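You operate a simulated robot arm through the tools that you are given. There is no shell and no other tool. Be economical: measure what you need, move in short steps, check, and stop when the job is done.

Carry out the task below with a simulated robot arm. There is one attempt and no reset: what you move stays moved.

## Task
Take the black strap on the black bench and put it away in the strap bin. Take the blue bearing and put it on top of the filters carton. Put the yellow cloth on the grey shelf. Put the orange weight on top of the taped carton. Put the black bar labelled "130 MM" from the trolley deck on the black shelf and the black bar marked "90 MM" on the blue bench. Open the green drawer. Do these in any order.

It is judged by the outcome, as a careful person would: the job done as asked, and still so three seconds after it is handed in. It fails if anything else is knocked over, pushed out of place, dropped, spilled or broken. Flat cloth is picked up by pressing the open fingertips on it (5 to 10 N) and closing them slowly along it; thin cloth reads only 2 to 8 mm in the jaws.

## Robot
A 7-joint arm with a fingered hand on a trunk, on a base that drives. Base frame: it is fixed to the floor where the robot stands at the start and does not move with it; the origin is under the middle of the robot, x ahead of it, y to its left, z up; the surface under the hand at the start is at about z = 80. Units: cm, degrees, N and s.
With the tool pointing down near the work surface it reaches from about 40 to 74 cm from the robot's upright axis, wherever it stands. Its first joint turns from -166.0 to 166.0 degrees. Places, roughly: black bar [-775, 75, 75]; black shelf (27x18 cm) [-616, 102, 44]; black strap (6x6x4 cm) [80, -20, 80]; blue bearing (6x6x4 cm) [30, 290, 90]; blue bench [-380, -140, 80]; filters carton [50, -25, 75]; green drawer [-350, -230, 70]; grey shelf (17x22 cm) [-464, 144, 56]; orange weight [-725, 325, 75]; strap bin (24x15 cm) [-628, -402, 60]; taped carton [-800, 75, 75]; yellow cloth (10x6x4 cm) [-750, 310, 80]. Payload 3.4 kg.
Tool frame: the origin (TCP) lies between the finger pads and is the grasp point; the fingertips stand 2.5 cm ahead of it; z points along the fingers, y is the line along which they close. Largest opening 8.8 cm; the body of the gripper starts 2.9 cm behind the TCP. The gripper is a hand of 3 fingers: y runs from the thumb to the fingers, the wrist lies at [-1.3, -10.6, -17.4] in the tool frame, and closing takes about 1.5 s.
Orientation is that of the tool frame in the base frame, as a unit quaternion [x, y, z, w]. With the fingers straight down and the wrist toward the robot, the tool's x, y and z point along [0, 1, 0], [1, 0, 0] and [0, 0, -1] of the base frame.

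## Interface
- The arm moves only by the tool nudge_tool. Its argument "rows" is a list of rows, each a list of 3 entries, a list of its own where there are three numbers: the shift along the tool's x, y, z in units of 200 mm (1.0 is 200 mm), then the turn, a rotation vector about the tool's x, y, z in units of 60 degrees (1.0 is 60 degrees), then the finger opening in mm, from 0 to 88. In form: [[[tx, ty, tz], [rx, ry, rz], grip], ...]. A call has 1 to 12 rows; each row is the pose to reach, as a shift and turn from the pose commanded when the call began, along the tool's axes at that moment. A call with a number of a shift or a turn outside -1 to 1 is refused whole. A row lasts 0.2 s, in which the tool goes at most 5 cm and 8.6 degrees; a call with a longer step from one row to the next is refused whole, and so is a gripper value outside its range. Where a pose cannot be reached the arm comes as near as it can. A force on the tool above 40 N (or 10 N above the force at the start of the call, whichever is more), or a blocked arm, ends the call early, and 0.2 s more pass. The fingers move at their own pace (about 7.2 cm/s each) and stop on an object; they squeeze with about 28 N. The grip force told is the motor's: it shows also when the fingers shut on nothing. Time passes only in rows, and 0.2 s behind the last, so rows that repeat a pose let the fingers close. It gives the time, the measured TCP pose, the force on the tool (base axes), the opening and the grip force at its end, in the units of the frame above (readings bear some noise), with the torque about the TCP (base axes, N m) and any sound that the robot's microphone picked up.
- Cameras (640 x 400 px; columns grow to the right, rows downward): "scene" is now at [1.34, 10.85, 149.39]; the picture's right is [-0.55, -0.84, 0.00], its down [-0.49, 0.32, -0.81] and it looks along [0.68, -0.44, -0.59] (base axes); focal length 251 px, centre (320, 200). "wrist" rides on the gripper at [5.8, -8.5, -9.9] in the tool frame; the picture's right is [-0.67, 0.35, -0.66], its down [-0.69, -0.63, 0.37] and it looks along [-0.29, 0.69, 0.66] (tool axes); focal length 261 px, centre (320, 200). There is no depth. A picture from a camera that has moved, and an enlarged one, comes with that camera's place and axes in the base frame and with its lens.
- capture(camera): a new picture of that camera. It takes no simulated time.
- lift_body(by): slides the trunk up (or, below 0, down) by that many cm; the arm and the scene camera ride with it, the base frame stays. It gives what a move gives, with no picture.
- base_move(legs): drives the robot by 1 to 6 legs, each [ahead, left, turn to the left] in cm, cm and degrees, along the robot's own axes; the way and the turn of a leg run together, so that a leg with both is an arc; at most 150 cm and 180 degrees a leg. The arm and the cameras ride along, it lands a little off, and it stops where it bumps. It gives what a move gives.
- set_grasp(shape): the hand has 3 fingers and takes this shape, open, in about a second: jaw (thumb against the fingers, like two jaws); tri (thumb and two fingers); tip (a fingertip pinch); poke (one finger out to press); point (the index stretched); flat (the hand flat); cup (the hand cupped); fist (a fist). The gripper value then closes the fingers along that shape, each until it touches; the sizes above hold for jaw. It gives what a move gives, with no picture.
- aim_head(pan, tilt): turns the head with the scene camera to pan (to the left, within 155 degrees either way) and tilt (down, from -29 to 69), counted from straight ahead of the robot. It gives what a move gives.
- close_up(camera, box): a new picture of the part [left, top, right, bottom] of that camera's present view, enlarged. It takes no simulated time.
- hand_in(): hands the job in; it is judged then, once.

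Work in short steps. Places have to be worked out from the pictures, the camera data and where the tool is seen: move nearer, look again, correct. Check each grasp and each placing, and mend what went wrong. You have 196 turns and 162 pictures in all, those below and enlarged ones among them. Open the gripper and draw the arm clear of the work before you hand the job in, unless the task says otherwise; then end with one line.

The tools are called after ">>>" as name(argument=value, ...) on one line, values as JSON. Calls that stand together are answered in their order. nudge_tool: Moves the arm, as the interface text tells. Its arguments: {"type":"object","properties":{"rows":{"type":"array","items":{"type":"array"}}},"required":["rows"]} The other tools are called the same way: lift_body (by) slides the trunk up or down; set_grasp (shape) gives the hand a shape; base_move (legs) drives the base; aim_head (pan, tilt) turns the head that bears the scene camera; capture (camera) takes a picture; close_up (camera, box) takes an enlarged picture of a part of a camera's view; hand_in () hands the job in.

At the start:

```text
time: 0.0
tcp_pos: [37.68, -14.02, 112.54]
orientation: [0.707, 0.707, 0.0, 0.0]
ft_force: [0.6, -0.4, -0.2]
ft_torque: [0.0, -0.02, 0.0]
grip_width: 8.78
gripper_force: 0.1
shape: jaw
trunk travel left (down, up): [-50.0, 9.0]
robot x, y, heading: [-0.04, 0.23, 0.2]
head pan, tilt: [-33.3, 36.0]
```

scene: 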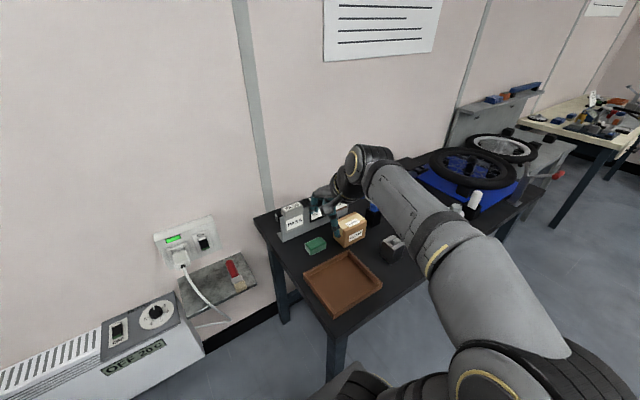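
wrist: 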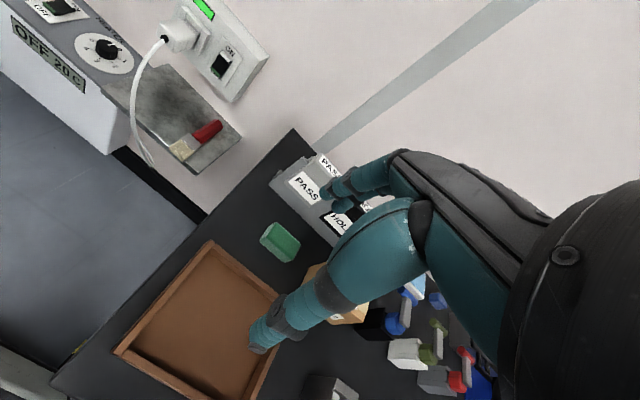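

I start by looking closer at the bench in front to find the black strap and the filters carton.

>>> close_up(camera="scene", box=[240, 170, 440, 320])

>>> close_up(camera="wrist", box=[240, 140, 560, 400])

```text
2.67 times, centred on (340, 245) of scene
camera zoom: at [1.34, 10.85, 149.39], right [-0.55, -0.84, 0.0], down [-0.49, 0.32, -0.81], along [0.68, -0.44, -0.59], focal length 669 px, centre (267, 80)
```

zoom: 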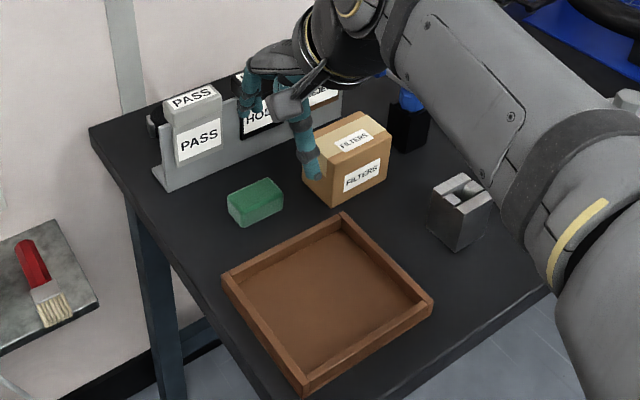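

```text
1.54 times, centred on (400, 270) of wrist
camera zoom: at [29.17, -8.41, 122.6], right [0.35, -0.67, 0.66], down [-0.63, -0.69, -0.37], along [0.69, -0.29, -0.66], focal length 401 px, centre (197, 92)
```

zoom: 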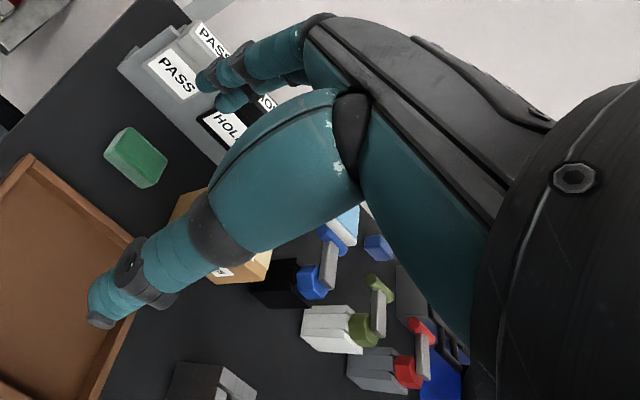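

The strap seems to be behind the PASS box on the rack, half hidden. I raise the trunk and shift the hand left and ahead for a better view.

>>> lift_body(by=9)

>>> nudge_tool(rows=[[[0.2, 0.1, 0], [0, 0, 0], 88], [[0.4, 0.2, 0], [0, 0, 0], 88], [[0.6, 0.3, 0], [0, 0, 0], 88], [[0.8, 0.4, 0], [0, 0, 0], 88], [[0.8, 0.4, 0], [0, 0, 0], 88]])

>>> capture(camera="wrist")

>>> close_up(camera="scene", box=[240, 140, 440, 280])

```text
time: 1.2
tcp_pos: [37.73, -13.97, 121.74]
orientation: [0.707, 0.708, 0.0, 0.0]
ft_force: [0.3, 0.0, -0.5]
ft_torque: [0.0, -0.02, -0.01]
grip_width: 8.77
gripper_force: 0.1
shape: jaw
trunk travel left (down, up): [-59.0, 0.0]
robot x, y, heading: [-0.11, -0.18, 0.1]
head pan, tilt: [-33.3, 36.0]
```

```text
time: 2.5
tcp_pos: [45.91, 1.77, 121.6]
orientation: [0.707, 0.707, 0.0, 0.0]
ft_force: [0.3, 0.7, 0.5]
ft_torque: [-0.02, 0.01, 0.03]
grip_width: 8.73
gripper_force: 0.0
shape: jaw
trunk travel left (down, up): [-59.0, 0.0]
robot x, y, heading: [-0.3, 0.14, -0.2]
head pan, tilt: [-33.3, 36.0]
```

```text
157 pictures are left
camera wrist: at [37.47, 7.52, 131.66], right [0.35, -0.67, 0.66], down [-0.63, -0.69, -0.37], along [0.69, -0.28, -0.66], focal length 261 px, centre (320, 200)
```

wrist: 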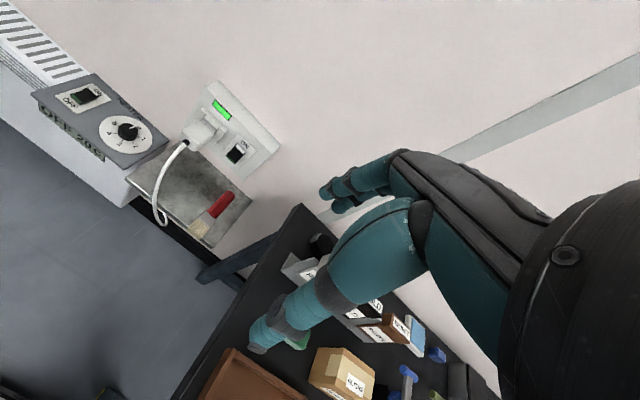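

```text
2.86 times, centred on (340, 210) of scene
camera zoom: at [1.33, 10.83, 158.39], right [-0.55, -0.84, 0.0], down [-0.49, 0.32, -0.81], along [0.68, -0.44, -0.59], focal length 717 px, centre (263, 171)
```

zoom: 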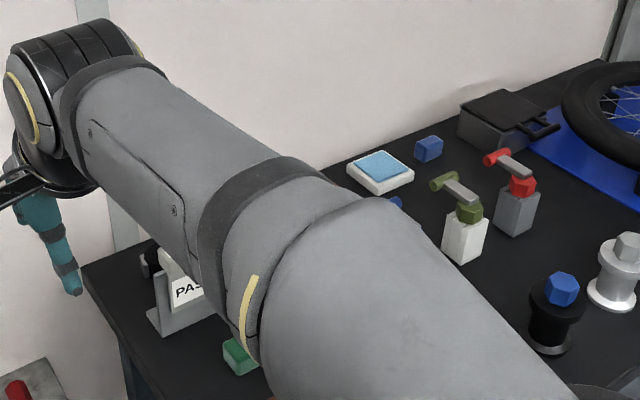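

The strap is a black coil near (79,-18.5) behind the rack. I'll fetch the bearing first, since it comes to this bench; I look to the left.

>>> aim_head(pan=80, tilt=20)

>>> capture(camera="scene")

```text
time: 4.4
tcp_pos: [45.97, 1.82, 121.64]
orientation: [0.707, 0.707, 0.001, 0.0]
ft_force: [0.4, 0.3, 0.0]
ft_torque: [-0.01, -0.01, 0.01]
grip_width: 8.77
gripper_force: 0.0
shape: jaw
trunk travel left (down, up): [-59.0, 0.0]
robot x, y, heading: [-0.23, -0.08, 0.1]
head pan, tilt: [80.0, 20.0]
```

```text
155 pictures are left
camera scene: at [-4.34, 24.82, 160.93], right [0.98, -0.17, 0.0], down [-0.06, -0.34, -0.94], along [0.16, 0.93, -0.34], focal length 251 px, centre (320, 200)
```

scene: 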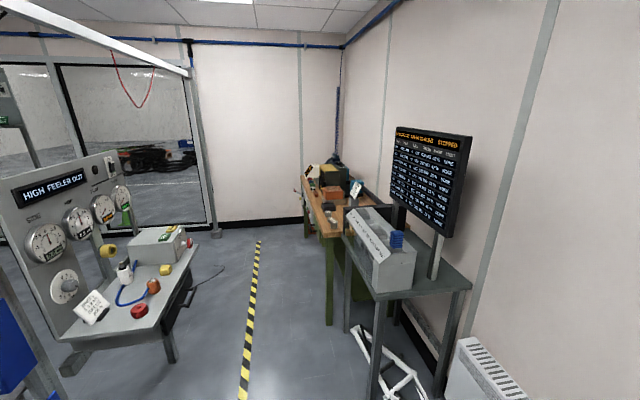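

The bearing should be on the wooden bench at the far end; I zoom there.

>>> close_up(camera="scene", box=[270, 140, 430, 240])

```text
4.00 times, centred on (350, 190) of scene
camera zoom: at [-4.34, 24.82, 160.93], right [0.98, -0.17, 0.0], down [-0.06, -0.34, -0.94], along [0.16, 0.93, -0.34], focal length 1003 px, centre (200, 240)
```

zoom: 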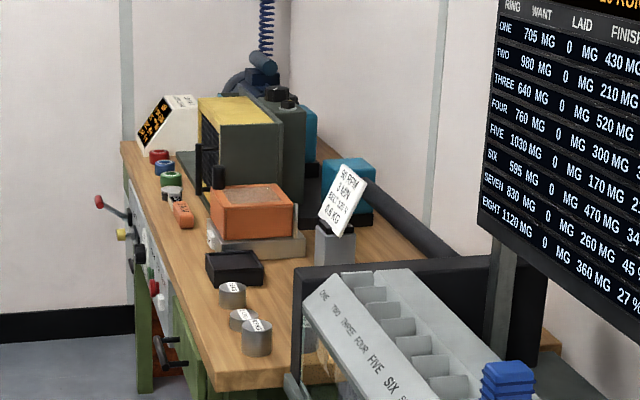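

The bearings (red, blue, green) stand at the front of the wooden bench near (30,285). I turn left, drive along the corridor to about (-30,280), and turn back to face the bench.

>>> base_move(legs=[[0, 0, 90], [140, 15, 0], [143, 17, 0]])

>>> aim_head(pan=-60, tilt=35)

>>> capture(camera="scene")

```text
time: 6.2
tcp_pos: [40.94, 16.22, 121.7]
orientation: [0.575, 0.818, 0.0, 0.0]
ft_force: [-0.1, -0.1, 0.2]
ft_torque: [0.0, 0.02, 0.0]
grip_width: 8.73
gripper_force: 0.0
shape: jaw
trunk travel left (down, up): [-59.0, 0.0]
robot x, y, heading: [-1.83, -0.9, 19.9]
head pan, tilt: [80.0, 20.0]
stopped in leg 1: the robot was blocked; the commanded pose is now the measured one
```

```text
time: 8.5
tcp_pos: [41.03, 16.37, 121.66]
orientation: [0.574, 0.819, -0.001, 0.001]
ft_force: [0.3, -0.7, 0.0]
ft_torque: [0.01, -0.01, 0.0]
grip_width: 8.77
gripper_force: 0.1
shape: jaw
trunk travel left (down, up): [-59.0, 0.0]
robot x, y, heading: [-1.54, -0.71, 20.0]
head pan, tilt: [-60.0, 35.0]
```

```text
153 pictures are left
camera scene: at [-5.8, 5.96, 158.55], right [-0.64, -0.77, 0.0], down [-0.44, 0.37, -0.82], along [0.63, -0.53, -0.57], focal length 251 px, centre (320, 200)
```

scene: 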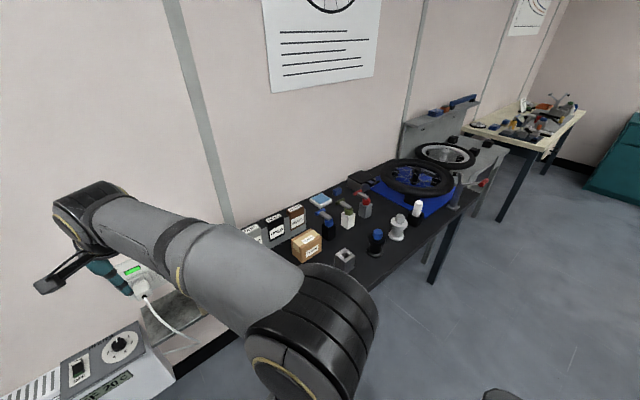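

The base bumped into the bench while turning; nothing seems displaced. I back away first, then turn.

>>> base_move(legs=[[-22, 5, 0], [0, 0, 70]])

```text
time: 13.3
tcp_pos: [-26.85, 42.14, 121.74]
orientation: [-0.014, 1.0, 0.0, 0.0]
ft_force: [-0.7, 0.0, -0.5]
ft_torque: [-0.01, -0.01, 0.01]
grip_width: 8.76
gripper_force: 0.0
shape: jaw
trunk travel left (down, up): [-59.0, 0.0]
robot x, y, heading: [-24.01, -3.97, 91.4]
head pan, tilt: [-60.0, 35.0]
```

Clear now. I drive along the corridor.

>>> base_move(legs=[[140, -4, -1.4], [146, 6, 0], [0, 0, -90]])

>>> aim_head(pan=0, tilt=45)

>>> capture(camera="scene")

>>> capture(camera="wrist")

```text
time: 31.3
tcp_pos: [20.73, 286.13, 121.71]
orientation: [0.736, 0.677, 0.001, 0.001]
ft_force: [-0.7, -0.4, -0.1]
ft_torque: [-0.01, 0.0, 0.0]
grip_width: 8.78
gripper_force: 0.1
shape: jaw
trunk travel left (down, up): [-59.0, 0.0]
robot x, y, heading: [-25.34, 288.36, -4.7]
head pan, tilt: [-60.0, 35.0]
```

```text
time: 32.6
tcp_pos: [20.58, 285.99, 121.64]
orientation: [0.735, 0.678, 0.0, 0.0]
ft_force: [0.1, 0.6, -0.1]
ft_torque: [0.01, 0.03, -0.01]
grip_width: 8.75
gripper_force: 0.0
shape: jaw
trunk travel left (down, up): [-59.0, 0.0]
robot x, y, heading: [-25.33, 288.18, -4.7]
head pan, tilt: [0.0, 45.0]
```

```text
152 pictures are left
camera scene: at [-21.86, 303.48, 157.07], right [-0.08, -1.0, 0.0], down [-0.7, 0.06, -0.71], along [0.7, -0.06, -0.71], focal length 251 px, centre (320, 200)
```

scene: 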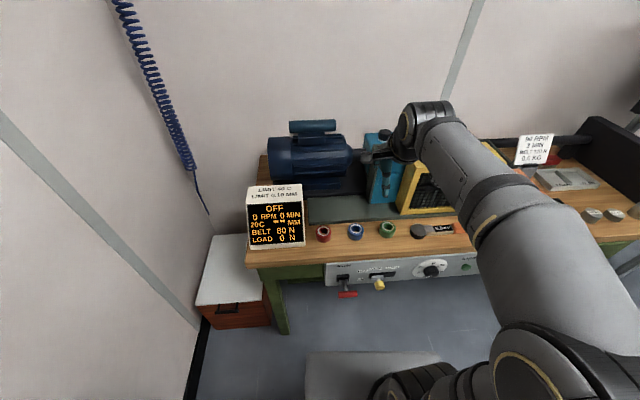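

```text
151 pictures are left
camera wrist: at [12.63, 292.43, 131.66], right [0.29, -0.7, 0.66], down [-0.68, -0.63, -0.37], along [0.67, -0.34, -0.66], focal length 261 px, centre (320, 200)
```

wrist: 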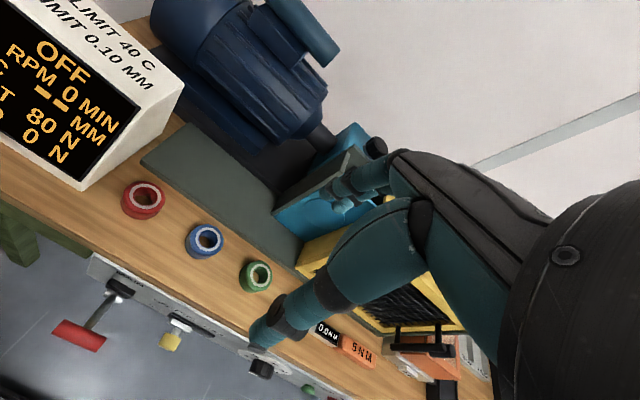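

Triangulated: blue ring at about (32,286.5,86). I move the hand above it to z≈107 and look again.

>>> nudge_tool(rows=[[[0.014, 0.113, 0.14], [0, 0, 0], 88], [[0.028, 0.226, 0.28], [0, 0, 0], 88], [[0.042, 0.339, 0.42], [0, 0, 0], 88], [[0.056, 0.452, 0.56], [0, 0, 0], 88], [[0.07, 0.565, 0.7], [0, 0, 0], 88], [[0.07, 0.565, 0.7], [0, 0, 0], 88]])

>>> capture(camera="wrist")

>>> close_up(camera="scene", box=[300, 150, 460, 250])

```text
time: 34.0
tcp_pos: [32.08, 286.49, 107.52]
orientation: [0.736, 0.678, 0.0, 0.001]
ft_force: [-0.2, 0.5, -0.9]
ft_torque: [-0.03, -0.02, 0.02]
grip_width: 8.77
gripper_force: 0.1
shape: jaw
trunk travel left (down, up): [-59.0, 0.0]
robot x, y, heading: [-25.86, 288.13, -4.7]
head pan, tilt: [0.0, 45.0]
```

```text
150 pictures are left
camera wrist: at [24.13, 292.86, 117.49], right [0.29, -0.7, 0.66], down [-0.68, -0.63, -0.37], along [0.67, -0.34, -0.66], focal length 261 px, centre (320, 200)
```

wrist: 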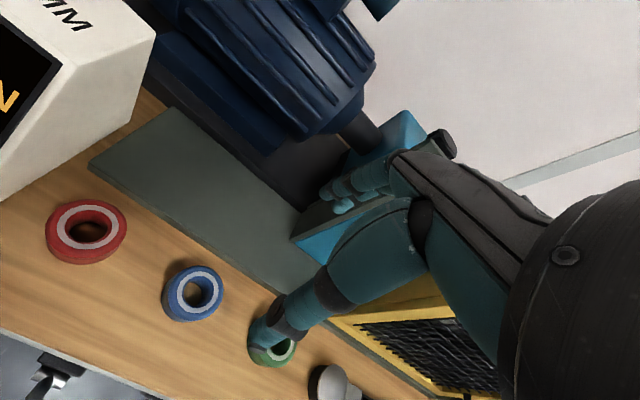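

```text
4.00 times, centred on (380, 200) of scene
camera zoom: at [-21.87, 303.49, 157.07], right [-0.08, -1.0, 0.0], down [-0.7, 0.06, -0.71], along [0.7, -0.06, -0.71], focal length 1003 px, centre (80, 200)
```

zoom: 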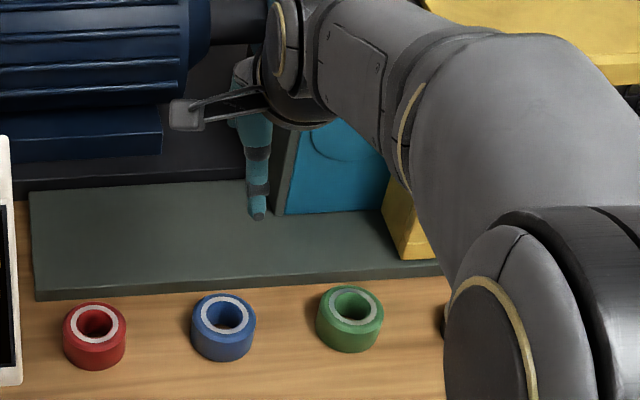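

Ring top centre ≈(32.8,286.1,86). I descend to z≈90 with the small correction, jaws at 8 cm.

>>> nudge_tool(rows=[[[-0.015, 0.036, 0.2], [0, 0, 0], 80], [[-0.015, 0.036, 0.4], [0, 0, 0], 80], [[-0.015, 0.036, 0.6], [0, 0, 0], 80], [[-0.015, 0.036, 0.75], [0, 0, 0], 80], [[-0.015, 0.036, 0.85], [0, 0, 0], 80], [[-0.015, 0.036, 0.85], [0, 0, 0], 80]])

>>> capture(camera="wrist")

>>> close_up(camera="scene", box=[300, 150, 460, 250])

```text
time: 35.4
tcp_pos: [32.61, 286.3, 90.64]
orientation: [0.736, 0.677, 0.0, 0.0]
ft_force: [0.1, 0.3, 0.3]
ft_torque: [0.02, 0.03, -0.01]
grip_width: 8.04
gripper_force: 0.0
shape: jaw
trunk travel left (down, up): [-59.0, 0.0]
robot x, y, heading: [-25.22, 287.79, -4.7]
head pan, tilt: [0.0, 45.0]
```

```text
148 pictures are left
camera wrist: at [24.57, 292.63, 100.6], right [0.29, -0.7, 0.66], down [-0.68, -0.63, -0.37], along [0.67, -0.34, -0.66], focal length 261 px, centre (320, 200)
```

wrist: 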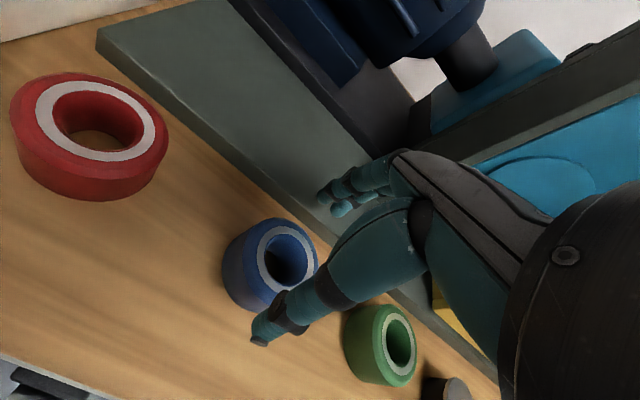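

```text
4.00 times, centred on (380, 200) of scene
camera zoom: at [-21.86, 303.49, 157.07], right [-0.08, -1.0, 0.0], down [-0.7, 0.06, -0.71], along [0.7, -0.06, -0.71], focal length 1003 px, centre (80, 200)
```

zoom: 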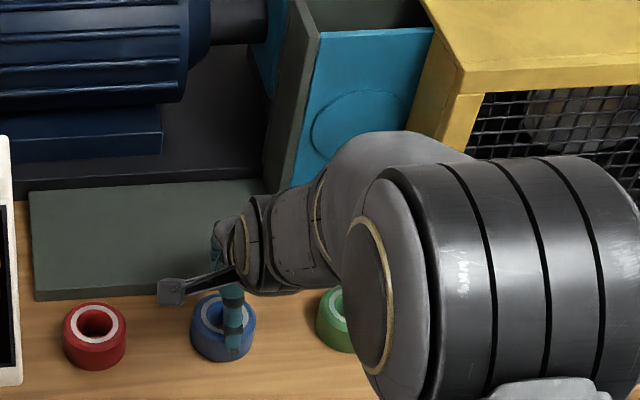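

Thumb is on the near side, ring between. I descend to z≈85 and close.

>>> nudge_tool(rows=[[[-0.012, 0.015, 0.1], [0, 0, 0], 80], [[-0.012, 0.015, 0.2], [0, 0, 0], 80], [[-0.012, 0.015, 0.27], [0, 0, 0], 80], [[-0.012, 0.015, 0.27], [0, 0, 0], 30], [[-0.012, 0.015, 0.27], [0, 0, 0], 30], [[-0.012, 0.015, 0.27], [0, 0, 0], 30], [[-0.012, 0.015, 0.27], [0, 0, 0], 30], [[-0.012, 0.015, 0.27], [0, 0, 0], 30], [[-0.012, 0.015, 0.27], [0, 0, 0], 30]])

```text
time: 36.0
tcp_pos: [33.39, 286.01, 88.0]
orientation: [0.735, 0.678, 0.009, 0.009]
ft_force: [-8.9, 0.2, 17.3]
ft_torque: [-0.11, -0.64, -0.02]
grip_width: 7.75
gripper_force: 0.0
shape: jaw
trunk travel left (down, up): [-59.0, 0.0]
robot x, y, heading: [-25.18, 288.06, -4.5]
head pan, tilt: [0.0, 45.0]
stopped in row 2: the force on the tool passed its limit at 49 N (the readings are from after the stop); the commanded pose is now the measured one
```

The far fingers touched something (probably the plate edge) at +5 cm. I rise 2 cm and look.

>>> nudge_tool(rows=[[[0, 0, -0.1], [0, 0, 0], 78], [[0, 0, -0.1], [0, 0, 0], 78]])

>>> capture(camera="wrist")

>>> close_up(camera="scene", box=[330, 190, 410, 240])

```text
time: 36.6
tcp_pos: [33.31, 286.02, 89.42]
orientation: [0.736, 0.677, 0.006, 0.005]
ft_force: [0.7, 0.1, -0.2]
ft_torque: [-0.03, 0.01, -0.01]
grip_width: 7.78
gripper_force: 0.0
shape: jaw
trunk travel left (down, up): [-59.0, 0.0]
robot x, y, heading: [-25.24, 288.39, -4.6]
head pan, tilt: [0.0, 45.0]
```

```text
146 pictures are left
camera wrist: at [25.18, 292.36, 99.28], right [0.28, -0.7, 0.66], down [-0.68, -0.63, -0.38], along [0.68, -0.34, -0.65], focal length 261 px, centre (320, 200)
```

wrist: 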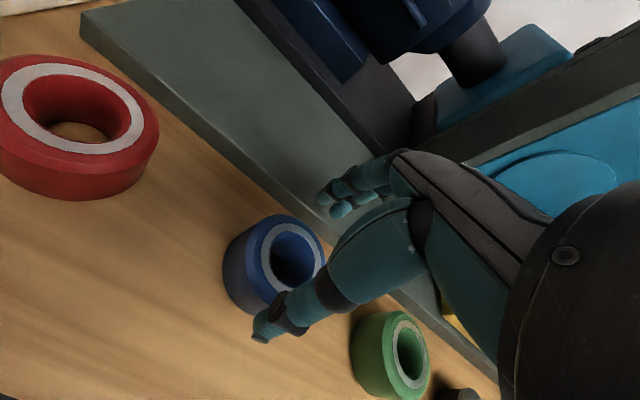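

```text
8.00 times, centred on (370, 215) of scene
camera zoom: at [-21.8, 303.49, 157.06], right [-0.08, -1.0, 0.0], down [-0.7, 0.06, -0.71], along [0.7, -0.06, -0.71], focal length 2006 px, centre (-80, 80)
```

zoom: 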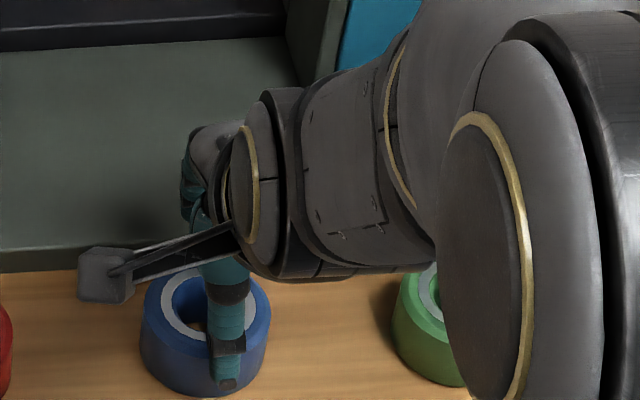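

The gap to the plate is too narrow for the far fingers. I rise and turn the hand 60° so that the jaws close mostly between the rings.

>>> nudge_tool(rows=[[[0, -0.01, -0.15], [0, 0, -0.14], 80], [[0, -0.015, -0.3], [0, 0, -0.28], 80], [[0, -0.015, -0.3], [0, 0, -0.42], 80], [[0, -0.015, -0.3], [0, 0, -0.56], 80], [[0, -0.015, -0.3], [0, 0, -0.7], 80], [[0, -0.015, -0.3], [0, 0, -0.84], 80], [[0, -0.015, -0.3], [0, 0, -0.98], 80], [[0, -0.015, -0.3], [0, 0, -0.98], 80]])

>>> capture(camera="wrist")

>>> close_up(camera="scene", box=[300, 160, 420, 250])

```text
time: 38.4
tcp_pos: [32.87, 285.99, 95.61]
orientation: [0.308, 0.951, 0.003, 0.009]
ft_force: [-0.2, 0.0, -0.1]
ft_torque: [-0.01, 0.01, 0.03]
grip_width: 7.98
gripper_force: 0.0
shape: jaw
trunk travel left (down, up): [-59.0, 0.0]
robot x, y, heading: [-25.42, 287.72, -4.6]
head pan, tilt: [0.0, 45.0]
```

```text
144 pictures are left
camera wrist: at [23.04, 282.39, 105.51], right [0.74, -0.11, 0.67], down [0.19, -0.91, -0.36], along [0.65, 0.4, -0.65], focal length 261 px, centre (320, 200)
```

wrist: 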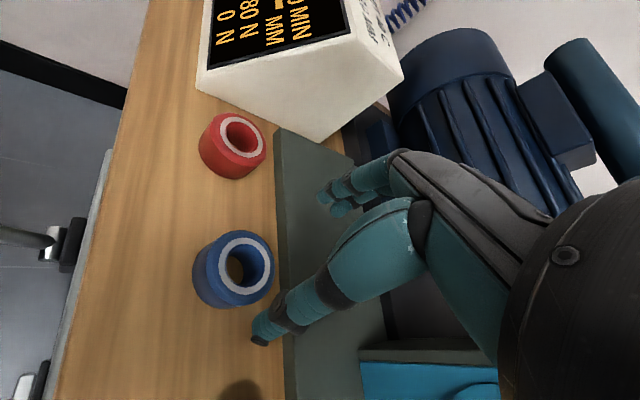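

```text
4.44 times, centred on (360, 205) of scene
camera zoom: at [-21.85, 303.49, 157.07], right [-0.08, -1.0, 0.0], down [-0.7, 0.06, -0.71], along [0.7, -0.06, -0.71], focal length 1115 px, centre (142, 178)
```

zoom: 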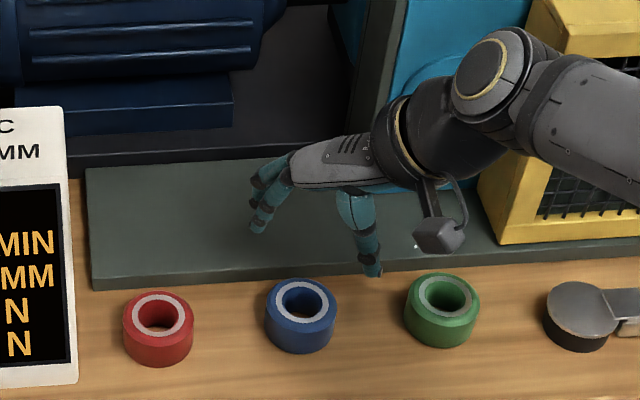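

Ring centre ≈(33.1,286.2). The hand now straddles along the row; I descend in stages.

>>> nudge_tool(rows=[[[0.004, 0.01, 0.15], [0, 0, 0], 80], [[0.004, 0.01, 0.3], [0, 0, 0], 80], [[0.004, 0.01, 0.4], [0, 0, 0], 80], [[0.004, 0.01, 0.48], [0, 0, 0], 80], [[0.004, 0.01, 0.53], [0, 0, 0], 80], [[0.004, 0.01, 0.53], [0, 0, 0], 80]])

>>> close_up(camera="scene", box=[300, 160, 420, 250])

```text
time: 39.6
tcp_pos: [33.32, 286.38, 86.25]
orientation: [0.31, 0.951, 0.008, 0.016]
ft_force: [-7.2, -1.6, 24.8]
ft_torque: [0.46, -0.48, 0.18]
grip_width: 8.05
gripper_force: 0.1
shape: jaw
trunk travel left (down, up): [-59.0, 0.0]
robot x, y, heading: [-25.54, 288.12, -4.7]
head pan, tilt: [0.0, 45.0]
stopped in row 6: the force on the tool passed its limit at 48 N (the readings are from after the stop); the commanded pose is now the measured one
```

```text
4.44 times, centred on (360, 205) of scene
camera zoom: at [-22.29, 303.42, 157.12], right [-0.08, -1.0, 0.0], down [-0.7, 0.06, -0.71], along [0.71, -0.06, -0.71], focal length 1115 px, centre (142, 178)
```

zoom: 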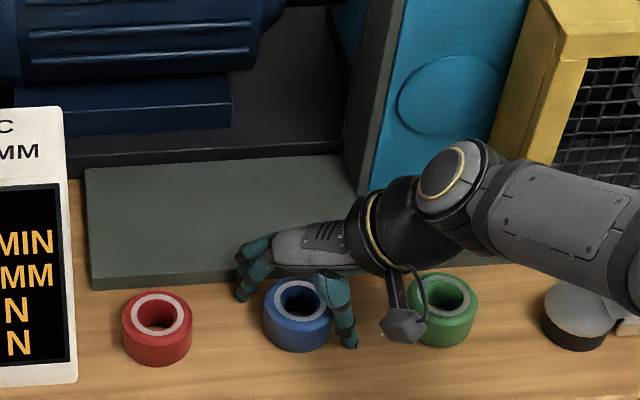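

The outer finger still touches the plate edge. I rise 2 cm, turn another 35°, and descend again.

>>> nudge_tool(rows=[[[0, 0, -0.1], [0, 0, 0], 80], [[0, 0, -0.15], [0, 0, -0.14], 80], [[0, 0, -0.15], [0, 0, -0.28], 80], [[0, 0, -0.15], [0, 0, -0.42], 80], [[0, 0, -0.15], [0, 0, -0.56], 80], [[0, 0, -0.15], [0, 0, -0.56], 80]])

>>> capture(camera="wrist")

>>> close_up(camera="scene", box=[300, 160, 420, 250])

```text
time: 41.0
tcp_pos: [33.44, 286.34, 88.84]
orientation: [0.021, 1.0, 0.001, 0.014]
ft_force: [0.0, -0.2, 1.0]
ft_torque: [0.01, -0.02, -0.03]
grip_width: 8.03
gripper_force: 0.1
shape: jaw
trunk travel left (down, up): [-59.0, 0.0]
robot x, y, heading: [-25.55, 288.16, -4.9]
head pan, tilt: [0.0, 45.0]
```

```text
141 pictures are left
camera wrist: at [27.02, 278.02, 98.66], right [0.67, 0.32, 0.68], down [0.67, -0.66, -0.35], along [0.33, 0.68, -0.65], focal length 261 px, centre (320, 200)
```

wrist: 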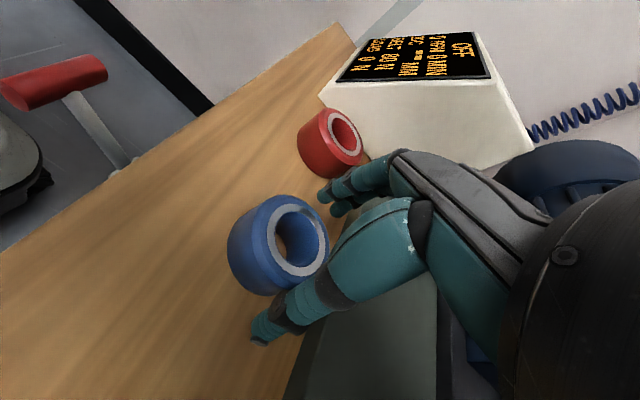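

```text
4.44 times, centred on (360, 205) of scene
camera zoom: at [-21.86, 303.48, 157.07], right [-0.08, -1.0, 0.0], down [-0.7, 0.06, -0.71], along [0.7, -0.06, -0.71], focal length 1115 px, centre (142, 178)
```

zoom: 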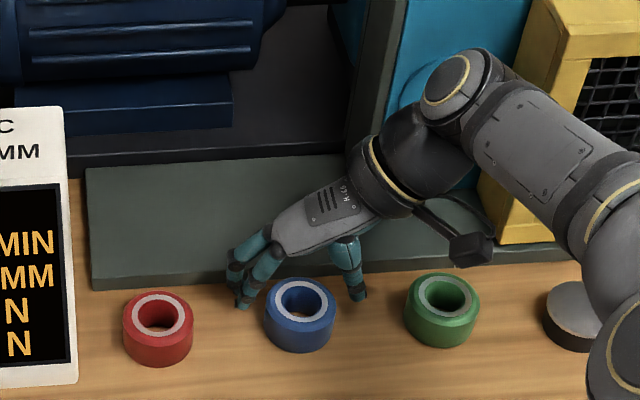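

I shift 1 cm toward the robot (away from the plate) and descend to z≈85.7, then close.

>>> nudge_tool(rows=[[[0.05, 0, 0], [0, 0, 0], 80], [[0.05, 0, 0.08], [0, 0, 0], 80], [[0.05, 0, 0.157], [0, 0, 0], 80], [[0.05, 0, 0.157], [0, 0, 0], 30], [[0.05, 0, 0.157], [0, 0, 0], 30], [[0.05, 0, 0.157], [0, 0, 0], 30], [[0.05, 0, 0.157], [0, 0, 0], 30], [[0.05, 0, 0.157], [0, 0, 0], 30], [[0.05, 0, 0.157], [0, 0, 0], 30]])

>>> close_up(camera="scene", box=[300, 160, 420, 250])

```text
time: 42.1
tcp_pos: [32.75, 286.63, 86.62]
orientation: [0.024, 1.0, 0.005, 0.02]
ft_force: [-0.8, -0.6, 24.5]
ft_torque: [-0.44, 0.13, -0.01]
grip_width: 4.85
gripper_force: 28.2
shape: jaw
trunk travel left (down, up): [-59.0, 0.0]
robot x, y, heading: [-25.24, 288.16, -4.7]
head pan, tilt: [0.0, 45.0]
stopped in row 5: the force on the tool passed its limit at 47 N (the readings are from after the stop); the commanded pose is now the measured one
```

```text
4.44 times, centred on (360, 205) of scene
camera zoom: at [-22.12, 303.49, 157.1], right [-0.08, -1.0, 0.0], down [-0.7, 0.06, -0.71], along [0.71, -0.06, -0.71], focal length 1115 px, centre (142, 178)
```

zoom: 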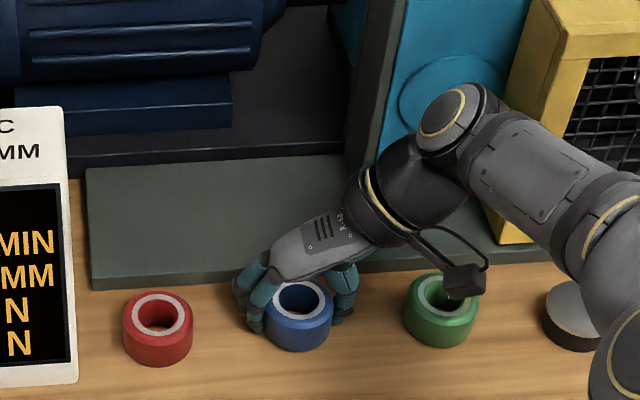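

The jaws have closed on the ring (4.85 cm, 28 N). I lift a little straight up and check.

>>> nudge_tool(rows=[[[0, 0, 0], [0, 0, 0], 30], [[0, 0, -0.1], [0, 0, 0], 30], [[0, 0, -0.25], [0, 0, 0], 30], [[0, 0, -0.4], [0, 0, 0], 30], [[0, 0, -0.4], [0, 0, 0], 30]])

>>> close_up(camera="scene", box=[300, 160, 420, 250])

>>> capture(camera="wrist")

```text
time: 43.3
tcp_pos: [32.53, 286.12, 94.27]
orientation: [0.024, 1.0, 0.004, 0.017]
ft_force: [-0.1, 0.6, -0.9]
ft_torque: [-0.01, -0.02, -0.04]
grip_width: 4.91
gripper_force: 28.2
shape: jaw
trunk travel left (down, up): [-59.0, 0.0]
robot x, y, heading: [-25.18, 288.3, -4.6]
head pan, tilt: [0.0, 45.0]
```

```text
4.44 times, centred on (360, 205) of scene
camera zoom: at [-21.83, 303.48, 157.07], right [-0.08, -1.0, 0.0], down [-0.7, 0.06, -0.71], along [0.7, -0.06, -0.71], focal length 1115 px, centre (142, 178)
```

zoom: 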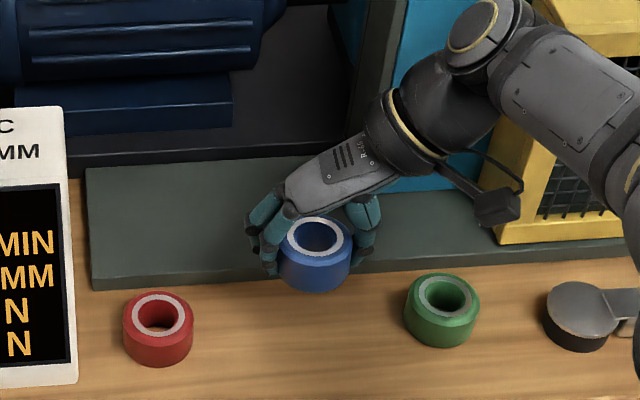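

```text
137 pictures are left
camera wrist: at [26.01, 277.74, 103.98], right [0.66, 0.31, 0.68], down [0.67, -0.66, -0.35], along [0.34, 0.68, -0.65], focal length 261 px, centre (320, 200)
```

wrist: 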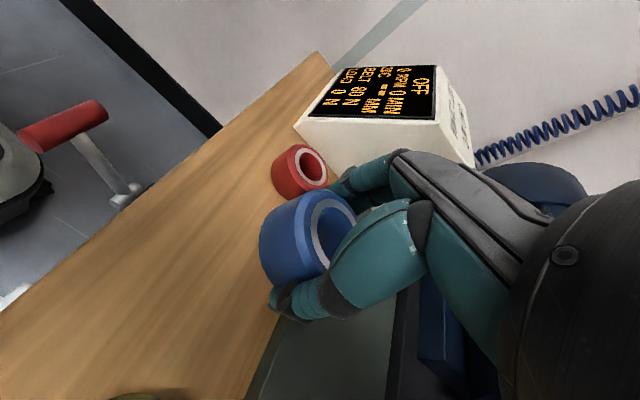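

The ring is held. I raise the hand to z≈122.

>>> nudge_tool(rows=[[[0, 0, -0.2], [0, 0, 0], 30], [[0, 0, -0.4], [0, 0, 0], 30], [[0, 0, -0.6], [0, 0, 0], 30], [[0, 0, -0.8], [0, 0, 0], 30], [[0, 0, -1.0], [0, 0, 0], 30], [[0, 0, -1.0], [0, 0, 0], 30]])

>>> nudge_tool(rows=[[[0, 0, -0.2], [0, 0, 0], 30], [[0, 0, -0.4], [0, 0, 0], 30], [[0, 0, -0.4], [0, 0, 0], 30]])

>>> base_move(legs=[[-3, 0, 0], [0, 0, -85], [105, 0, 0], [100, 0, 0]])

>>> capture(camera="scene")

```text
time: 44.7
tcp_pos: [31.68, 285.87, 114.15]
orientation: [0.023, 1.0, 0.003, 0.017]
ft_force: [0.7, -0.1, -1.3]
ft_torque: [-0.02, 0.02, 0.0]
grip_width: 4.85
gripper_force: 27.4
shape: jaw
trunk travel left (down, up): [-59.0, 0.0]
robot x, y, heading: [-25.4, 288.18, -4.8]
head pan, tilt: [0.0, 45.0]
```

```text
time: 45.5
tcp_pos: [30.0, 286.95, 121.31]
orientation: [0.023, 1.0, 0.003, 0.016]
ft_force: [0.7, 0.5, -1.2]
ft_torque: [0.01, 0.0, -0.03]
grip_width: 4.87
gripper_force: 28.0
shape: jaw
out of reach, approached as far as the arm can: row 1, 2, 3
trunk travel left (down, up): [-59.0, 0.0]
robot x, y, heading: [-25.07, 287.76, -4.7]
head pan, tilt: [0.0, 45.0]
```

```text
time: 59.8
tcp_pos: [-28.16, 26.79, 121.3]
orientation: [0.698, 0.716, -0.009, 0.015]
ft_force: [0.2, -0.2, -1.3]
ft_torque: [0.01, -0.02, 0.03]
grip_width: 4.88
gripper_force: 28.0
shape: jaw
trunk travel left (down, up): [-59.0, 0.0]
robot x, y, heading: [-31.02, 81.68, -90.3]
head pan, tilt: [0.0, 45.0]
```

```text
136 pictures are left
camera scene: at [-15.3, 79.57, 157.07], right [-1.0, 0.01, 0.0], down [0.01, 0.71, -0.71], along [-0.01, -0.71, -0.71], focal length 251 px, centre (320, 200)
```

scene: 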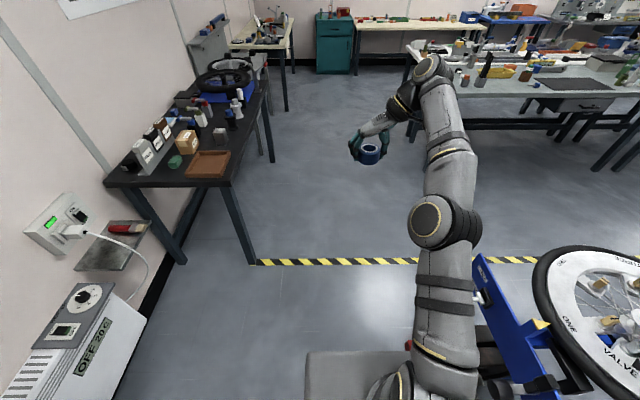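

The ring is safely held and the whole bench is visible. I drive to the bench's left side, about (27,25), still heading -90°, from which both the carton and the strap are in reach.

>>> base_move(legs=[[28, 29, 0], [29, 29, 0.3]])

>>> capture(camera="scene")

>>> capture(camera="wrist")

```text
time: 64.5
tcp_pos: [30.7, -30.91, 121.3]
orientation: [0.69, 0.723, -0.009, 0.014]
ft_force: [-0.1, -0.7, -0.9]
ft_torque: [-0.03, 0.02, 0.01]
grip_width: 4.88
gripper_force: 27.9
shape: jaw
trunk travel left (down, up): [-59.0, 0.0]
robot x, y, heading: [26.77, 24.02, -89.3]
head pan, tilt: [0.0, 45.0]
```

```text
135 pictures are left
camera scene: at [42.53, 22.07, 157.06], right [-1.0, -0.01, 0.0], down [-0.01, 0.71, -0.71], along [0.01, -0.71, -0.71], focal length 251 px, centre (320, 200)
```

scene: 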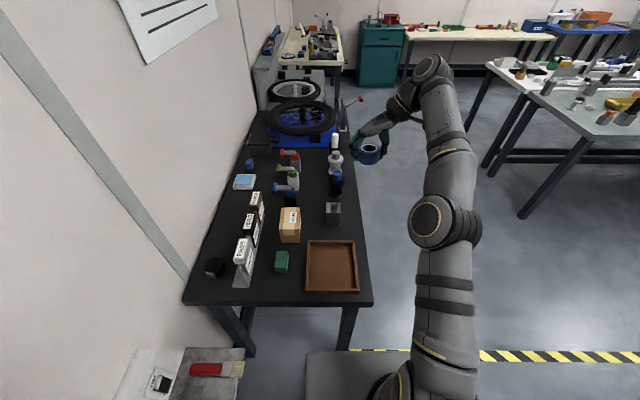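

```text
134 pictures are left
camera wrist: at [21.91, -25.23, 130.98], right [0.37, -0.63, 0.68], down [-0.59, -0.73, -0.35], along [0.71, -0.27, -0.65], focal length 261 px, centre (320, 200)
```

wrist: 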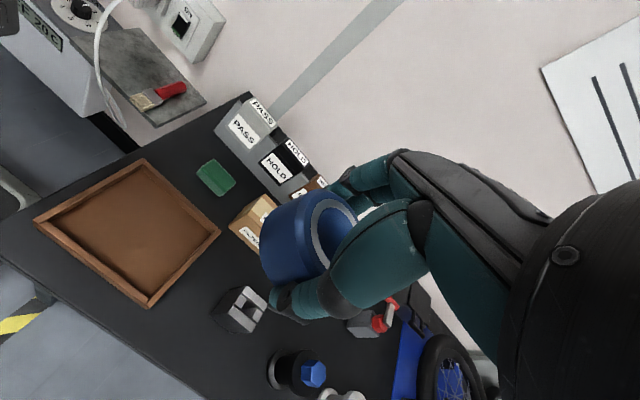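

I zoom on the carton and the strap.

>>> close_up(camera="scene", box=[190, 140, 390, 310])

```text
2.35 times, centred on (290, 225) of scene
camera zoom: at [42.53, 22.07, 157.06], right [-1.0, -0.01, 0.0], down [-0.01, 0.71, -0.71], along [0.01, -0.71, -0.71], focal length 590 px, centre (391, 141)
```

zoom: 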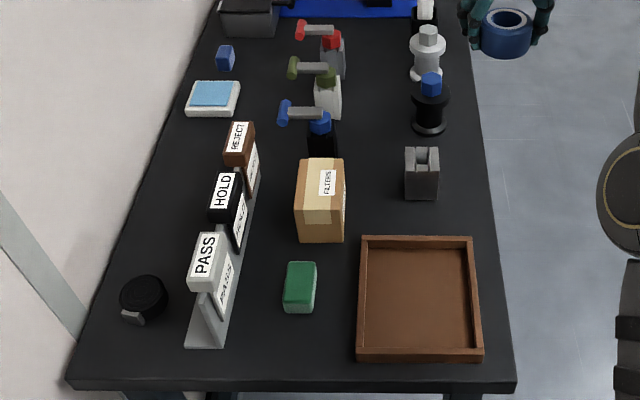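

I zoom more on the carton and strap to fix their heights.

>>> close_up(camera="scene", box=[265, 195, 325, 245])

>>> close_up(camera="wrist", box=[180, 60, 380, 260])

```text
8.00 times, centred on (295, 220) of scene
camera zoom: at [42.53, 22.07, 157.06], right [-1.0, -0.01, 0.0], down [-0.01, 0.71, -0.71], along [0.01, -0.71, -0.71], focal length 2006 px, centre (520, 40)
```

zoom: 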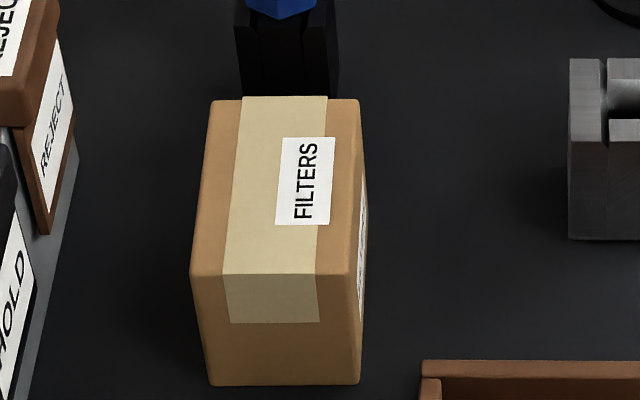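

```text
2.00 times, centred on (280, 160) of wrist
camera zoom: at [21.91, -25.23, 130.98], right [0.37, -0.63, 0.68], down [-0.59, -0.73, -0.35], along [0.71, -0.27, -0.65], focal length 521 px, centre (400, 280)
```

zoom: 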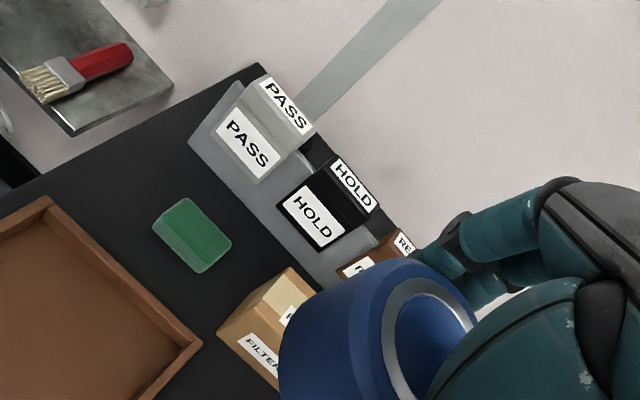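

Carton top centre is about (54,-39), top z between 84 and 88. I move the ring closer above it and then measure with the wrist camera.

>>> nudge_tool(rows=[[[-0.08, 0.18, 0.1], [0, 0, 0], 30], [[-0.16, 0.36, 0.2], [0, 0, 0], 30], [[-0.24, 0.54, 0.3], [0, 0, 0], 30], [[-0.32, 0.72, 0.4], [0, 0, 0], 30], [[-0.4, 0.9, 0.5], [0, 0, 0], 30], [[-0.4, 0.9, 0.5], [0, 0, 0], 30]])

>>> capture(camera="wrist")

>>> close_up(camera="scene", box=[220, 150, 380, 270])

```text
time: 65.9
tcp_pos: [48.32, -34.49, 110.98]
orientation: [0.691, 0.723, -0.01, 0.014]
ft_force: [-0.1, -0.3, -1.0]
ft_torque: [-0.01, 0.0, 0.0]
grip_width: 4.83
gripper_force: 28.1
shape: jaw
out of reach, approached as far as the arm can: row 2, 3, 4, 5, 6
trunk travel left (down, up): [-59.0, 0.0]
robot x, y, heading: [26.54, 24.14, -89.3]
head pan, tilt: [0.0, 45.0]
```

```text
130 pictures are left
camera wrist: at [39.52, -28.86, 120.76], right [0.37, -0.63, 0.68], down [-0.59, -0.73, -0.35], along [0.71, -0.27, -0.65], focal length 261 px, centre (320, 200)
```

wrist: 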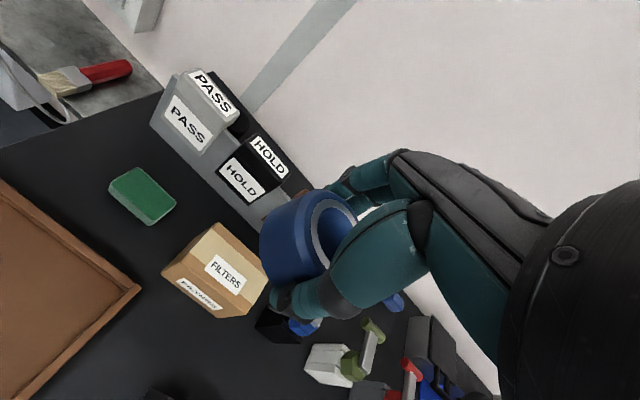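

```text
3.33 times, centred on (300, 210) of scene
camera zoom: at [42.54, 22.12, 157.06], right [-1.0, -0.01, 0.0], down [-0.01, 0.71, -0.71], along [0.01, -0.71, -0.71], focal length 836 px, centre (387, 167)
```

zoom: 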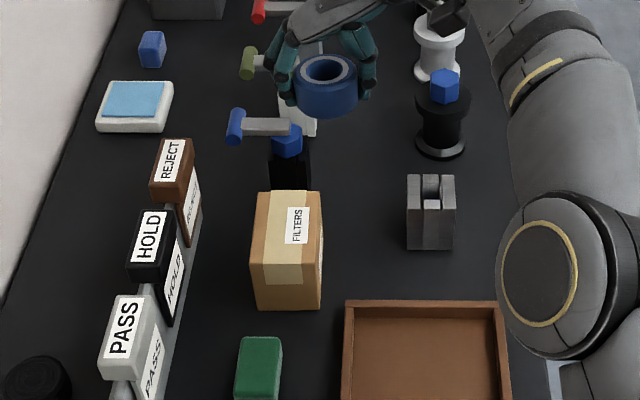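

Triangulated carton top: centre ≈(53.2,-37), z≈88.5. I bring the ring to z≈96 over it.

>>> nudge_tool(rows=[[[-0.03, 0.08, 0.2], [0, 0, 0], 30], [[-0.06, 0.16, 0.4], [0, 0, 0], 30], [[-0.1, 0.24, 0.6], [0, 0, 0], 30], [[-0.11, 0.24, 0.75], [0, 0, 0], 30], [[-0.11, 0.24, 0.75], [0, 0, 0], 30]])

>>> capture(camera="wrist")

>>> close_up(camera="scene", box=[240, 170, 360, 260])

```text
time: 67.1
tcp_pos: [52.69, -35.96, 96.16]
orientation: [0.69, 0.723, -0.009, 0.014]
ft_force: [0.6, 0.2, -0.9]
ft_torque: [0.01, -0.04, 0.01]
grip_width: 4.83
gripper_force: 27.9
shape: jaw
out of reach, approached as far as the arm can: row 3, 4, 5
trunk travel left (down, up): [-59.0, 0.0]
robot x, y, heading: [26.86, 24.03, -89.3]
head pan, tilt: [0.0, 45.0]
```

```text
128 pictures are left
camera wrist: at [43.93, -30.34, 105.93], right [0.37, -0.63, 0.68], down [-0.59, -0.73, -0.35], along [0.71, -0.27, -0.65], focal length 261 px, centre (320, 200)
```

wrist: 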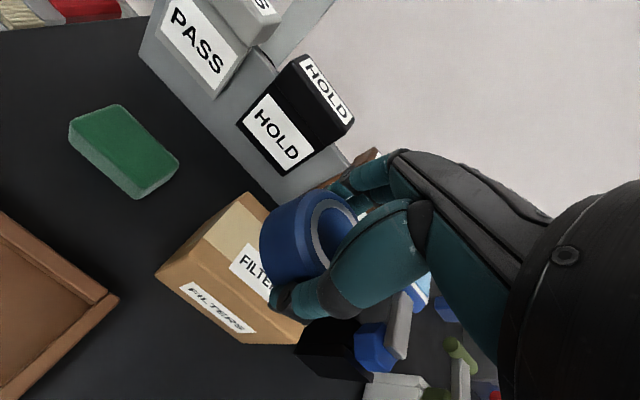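

```text
4.44 times, centred on (300, 215) of scene
camera zoom: at [42.57, 22.09, 157.06], right [-1.0, -0.01, 0.0], down [-0.01, 0.71, -0.71], along [0.01, -0.71, -0.71], focal length 1115 px, centre (409, 133)
```

zoom: 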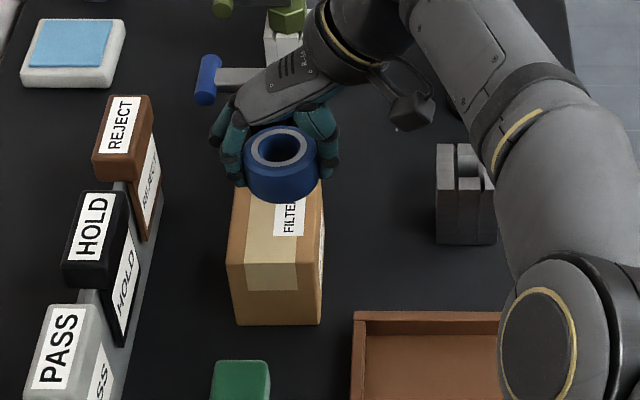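

Ring is over the carton centre. I lower gently by 5 cm in small steps.

>>> nudge_tool(rows=[[[0, 0.01, 0.07], [0, 0, 0], 30], [[0, 0.01, 0.14], [0, 0, 0], 30], [[0, 0.01, 0.19], [0, 0, 0], 30], [[0, 0.01, 0.22], [0, 0, 0], 30], [[0, 0.01, 0.25], [0, 0, 0], 30], [[0, 0.01, 0.25], [0, 0, 0], 30]])

>>> close_up(camera="scene", box=[260, 180, 340, 240])

```text
time: 68.5
tcp_pos: [52.66, -35.91, 91.17]
orientation: [0.691, 0.723, -0.01, 0.014]
ft_force: [0.6, -0.4, 0.0]
ft_torque: [0.0, -0.05, 0.0]
grip_width: 4.83
gripper_force: 27.6
shape: jaw
out of reach, approached as far as the arm can: row 2, 4, 5, 6
trunk travel left (down, up): [-59.0, 0.0]
robot x, y, heading: [26.38, 24.44, -89.2]
head pan, tilt: [0.0, 45.0]
```

```text
6.67 times, centred on (300, 210) of scene
camera zoom: at [42.49, 22.14, 157.07], right [-1.0, -0.01, 0.0], down [-0.01, 0.71, -0.71], along [0.01, -0.71, -0.71], focal length 1672 px, centre (453, 133)
```

zoom: 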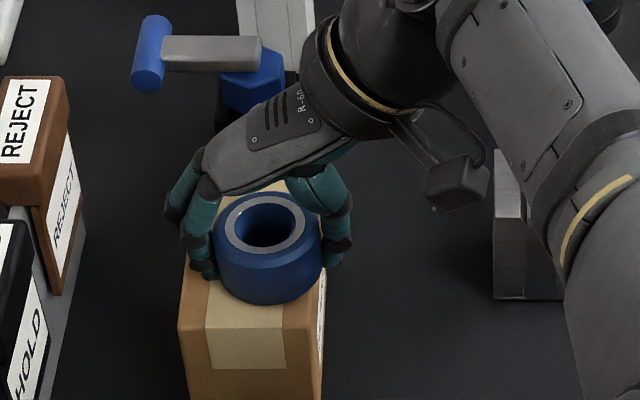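

The ring sits close to the carton's near edge; I raise 0.6 cm, shift 1.8 cm back (−y), and lower again.

>>> nudge_tool(rows=[[[0, 0, -0.04], [0, 0, 0], 30], [[-0.05, 0, -0.04], [0, 0, 0], 30], [[-0.09, 0, -0.04], [0, 0, 0], 30], [[-0.09, 0, -0.04], [0, 0, 0], 30], [[-0.09, 0, 0.0], [0, 0, 0], 30], [[-0.09, 0, 0.0], [0, 0, 0], 30]])

>>> close_up(camera="scene", box=[260, 180, 340, 240])

```text
time: 69.9
tcp_pos: [52.45, -35.97, 91.94]
orientation: [0.691, 0.723, -0.009, 0.014]
ft_force: [0.4, 1.1, -0.5]
ft_torque: [0.01, 0.01, -0.01]
grip_width: 4.83
gripper_force: 27.7
shape: jaw
out of reach, approached as far as the arm can: row 2, 3, 4, 5, 6
trunk travel left (down, up): [-59.0, 0.0]
robot x, y, heading: [26.81, 24.27, -89.6]
head pan, tilt: [0.0, 45.0]
```

```text
6.67 times, centred on (300, 210) of scene
camera zoom: at [42.5, 22.12, 157.07], right [-1.0, -0.01, 0.0], down [-0.01, 0.71, -0.71], along [0.01, -0.71, -0.71], focal length 1672 px, centre (453, 133)
```

zoom: 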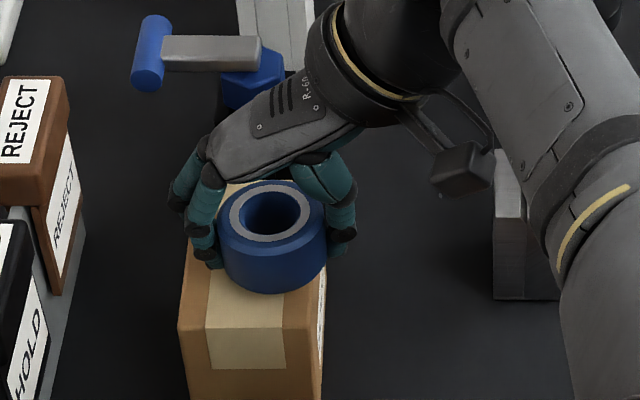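

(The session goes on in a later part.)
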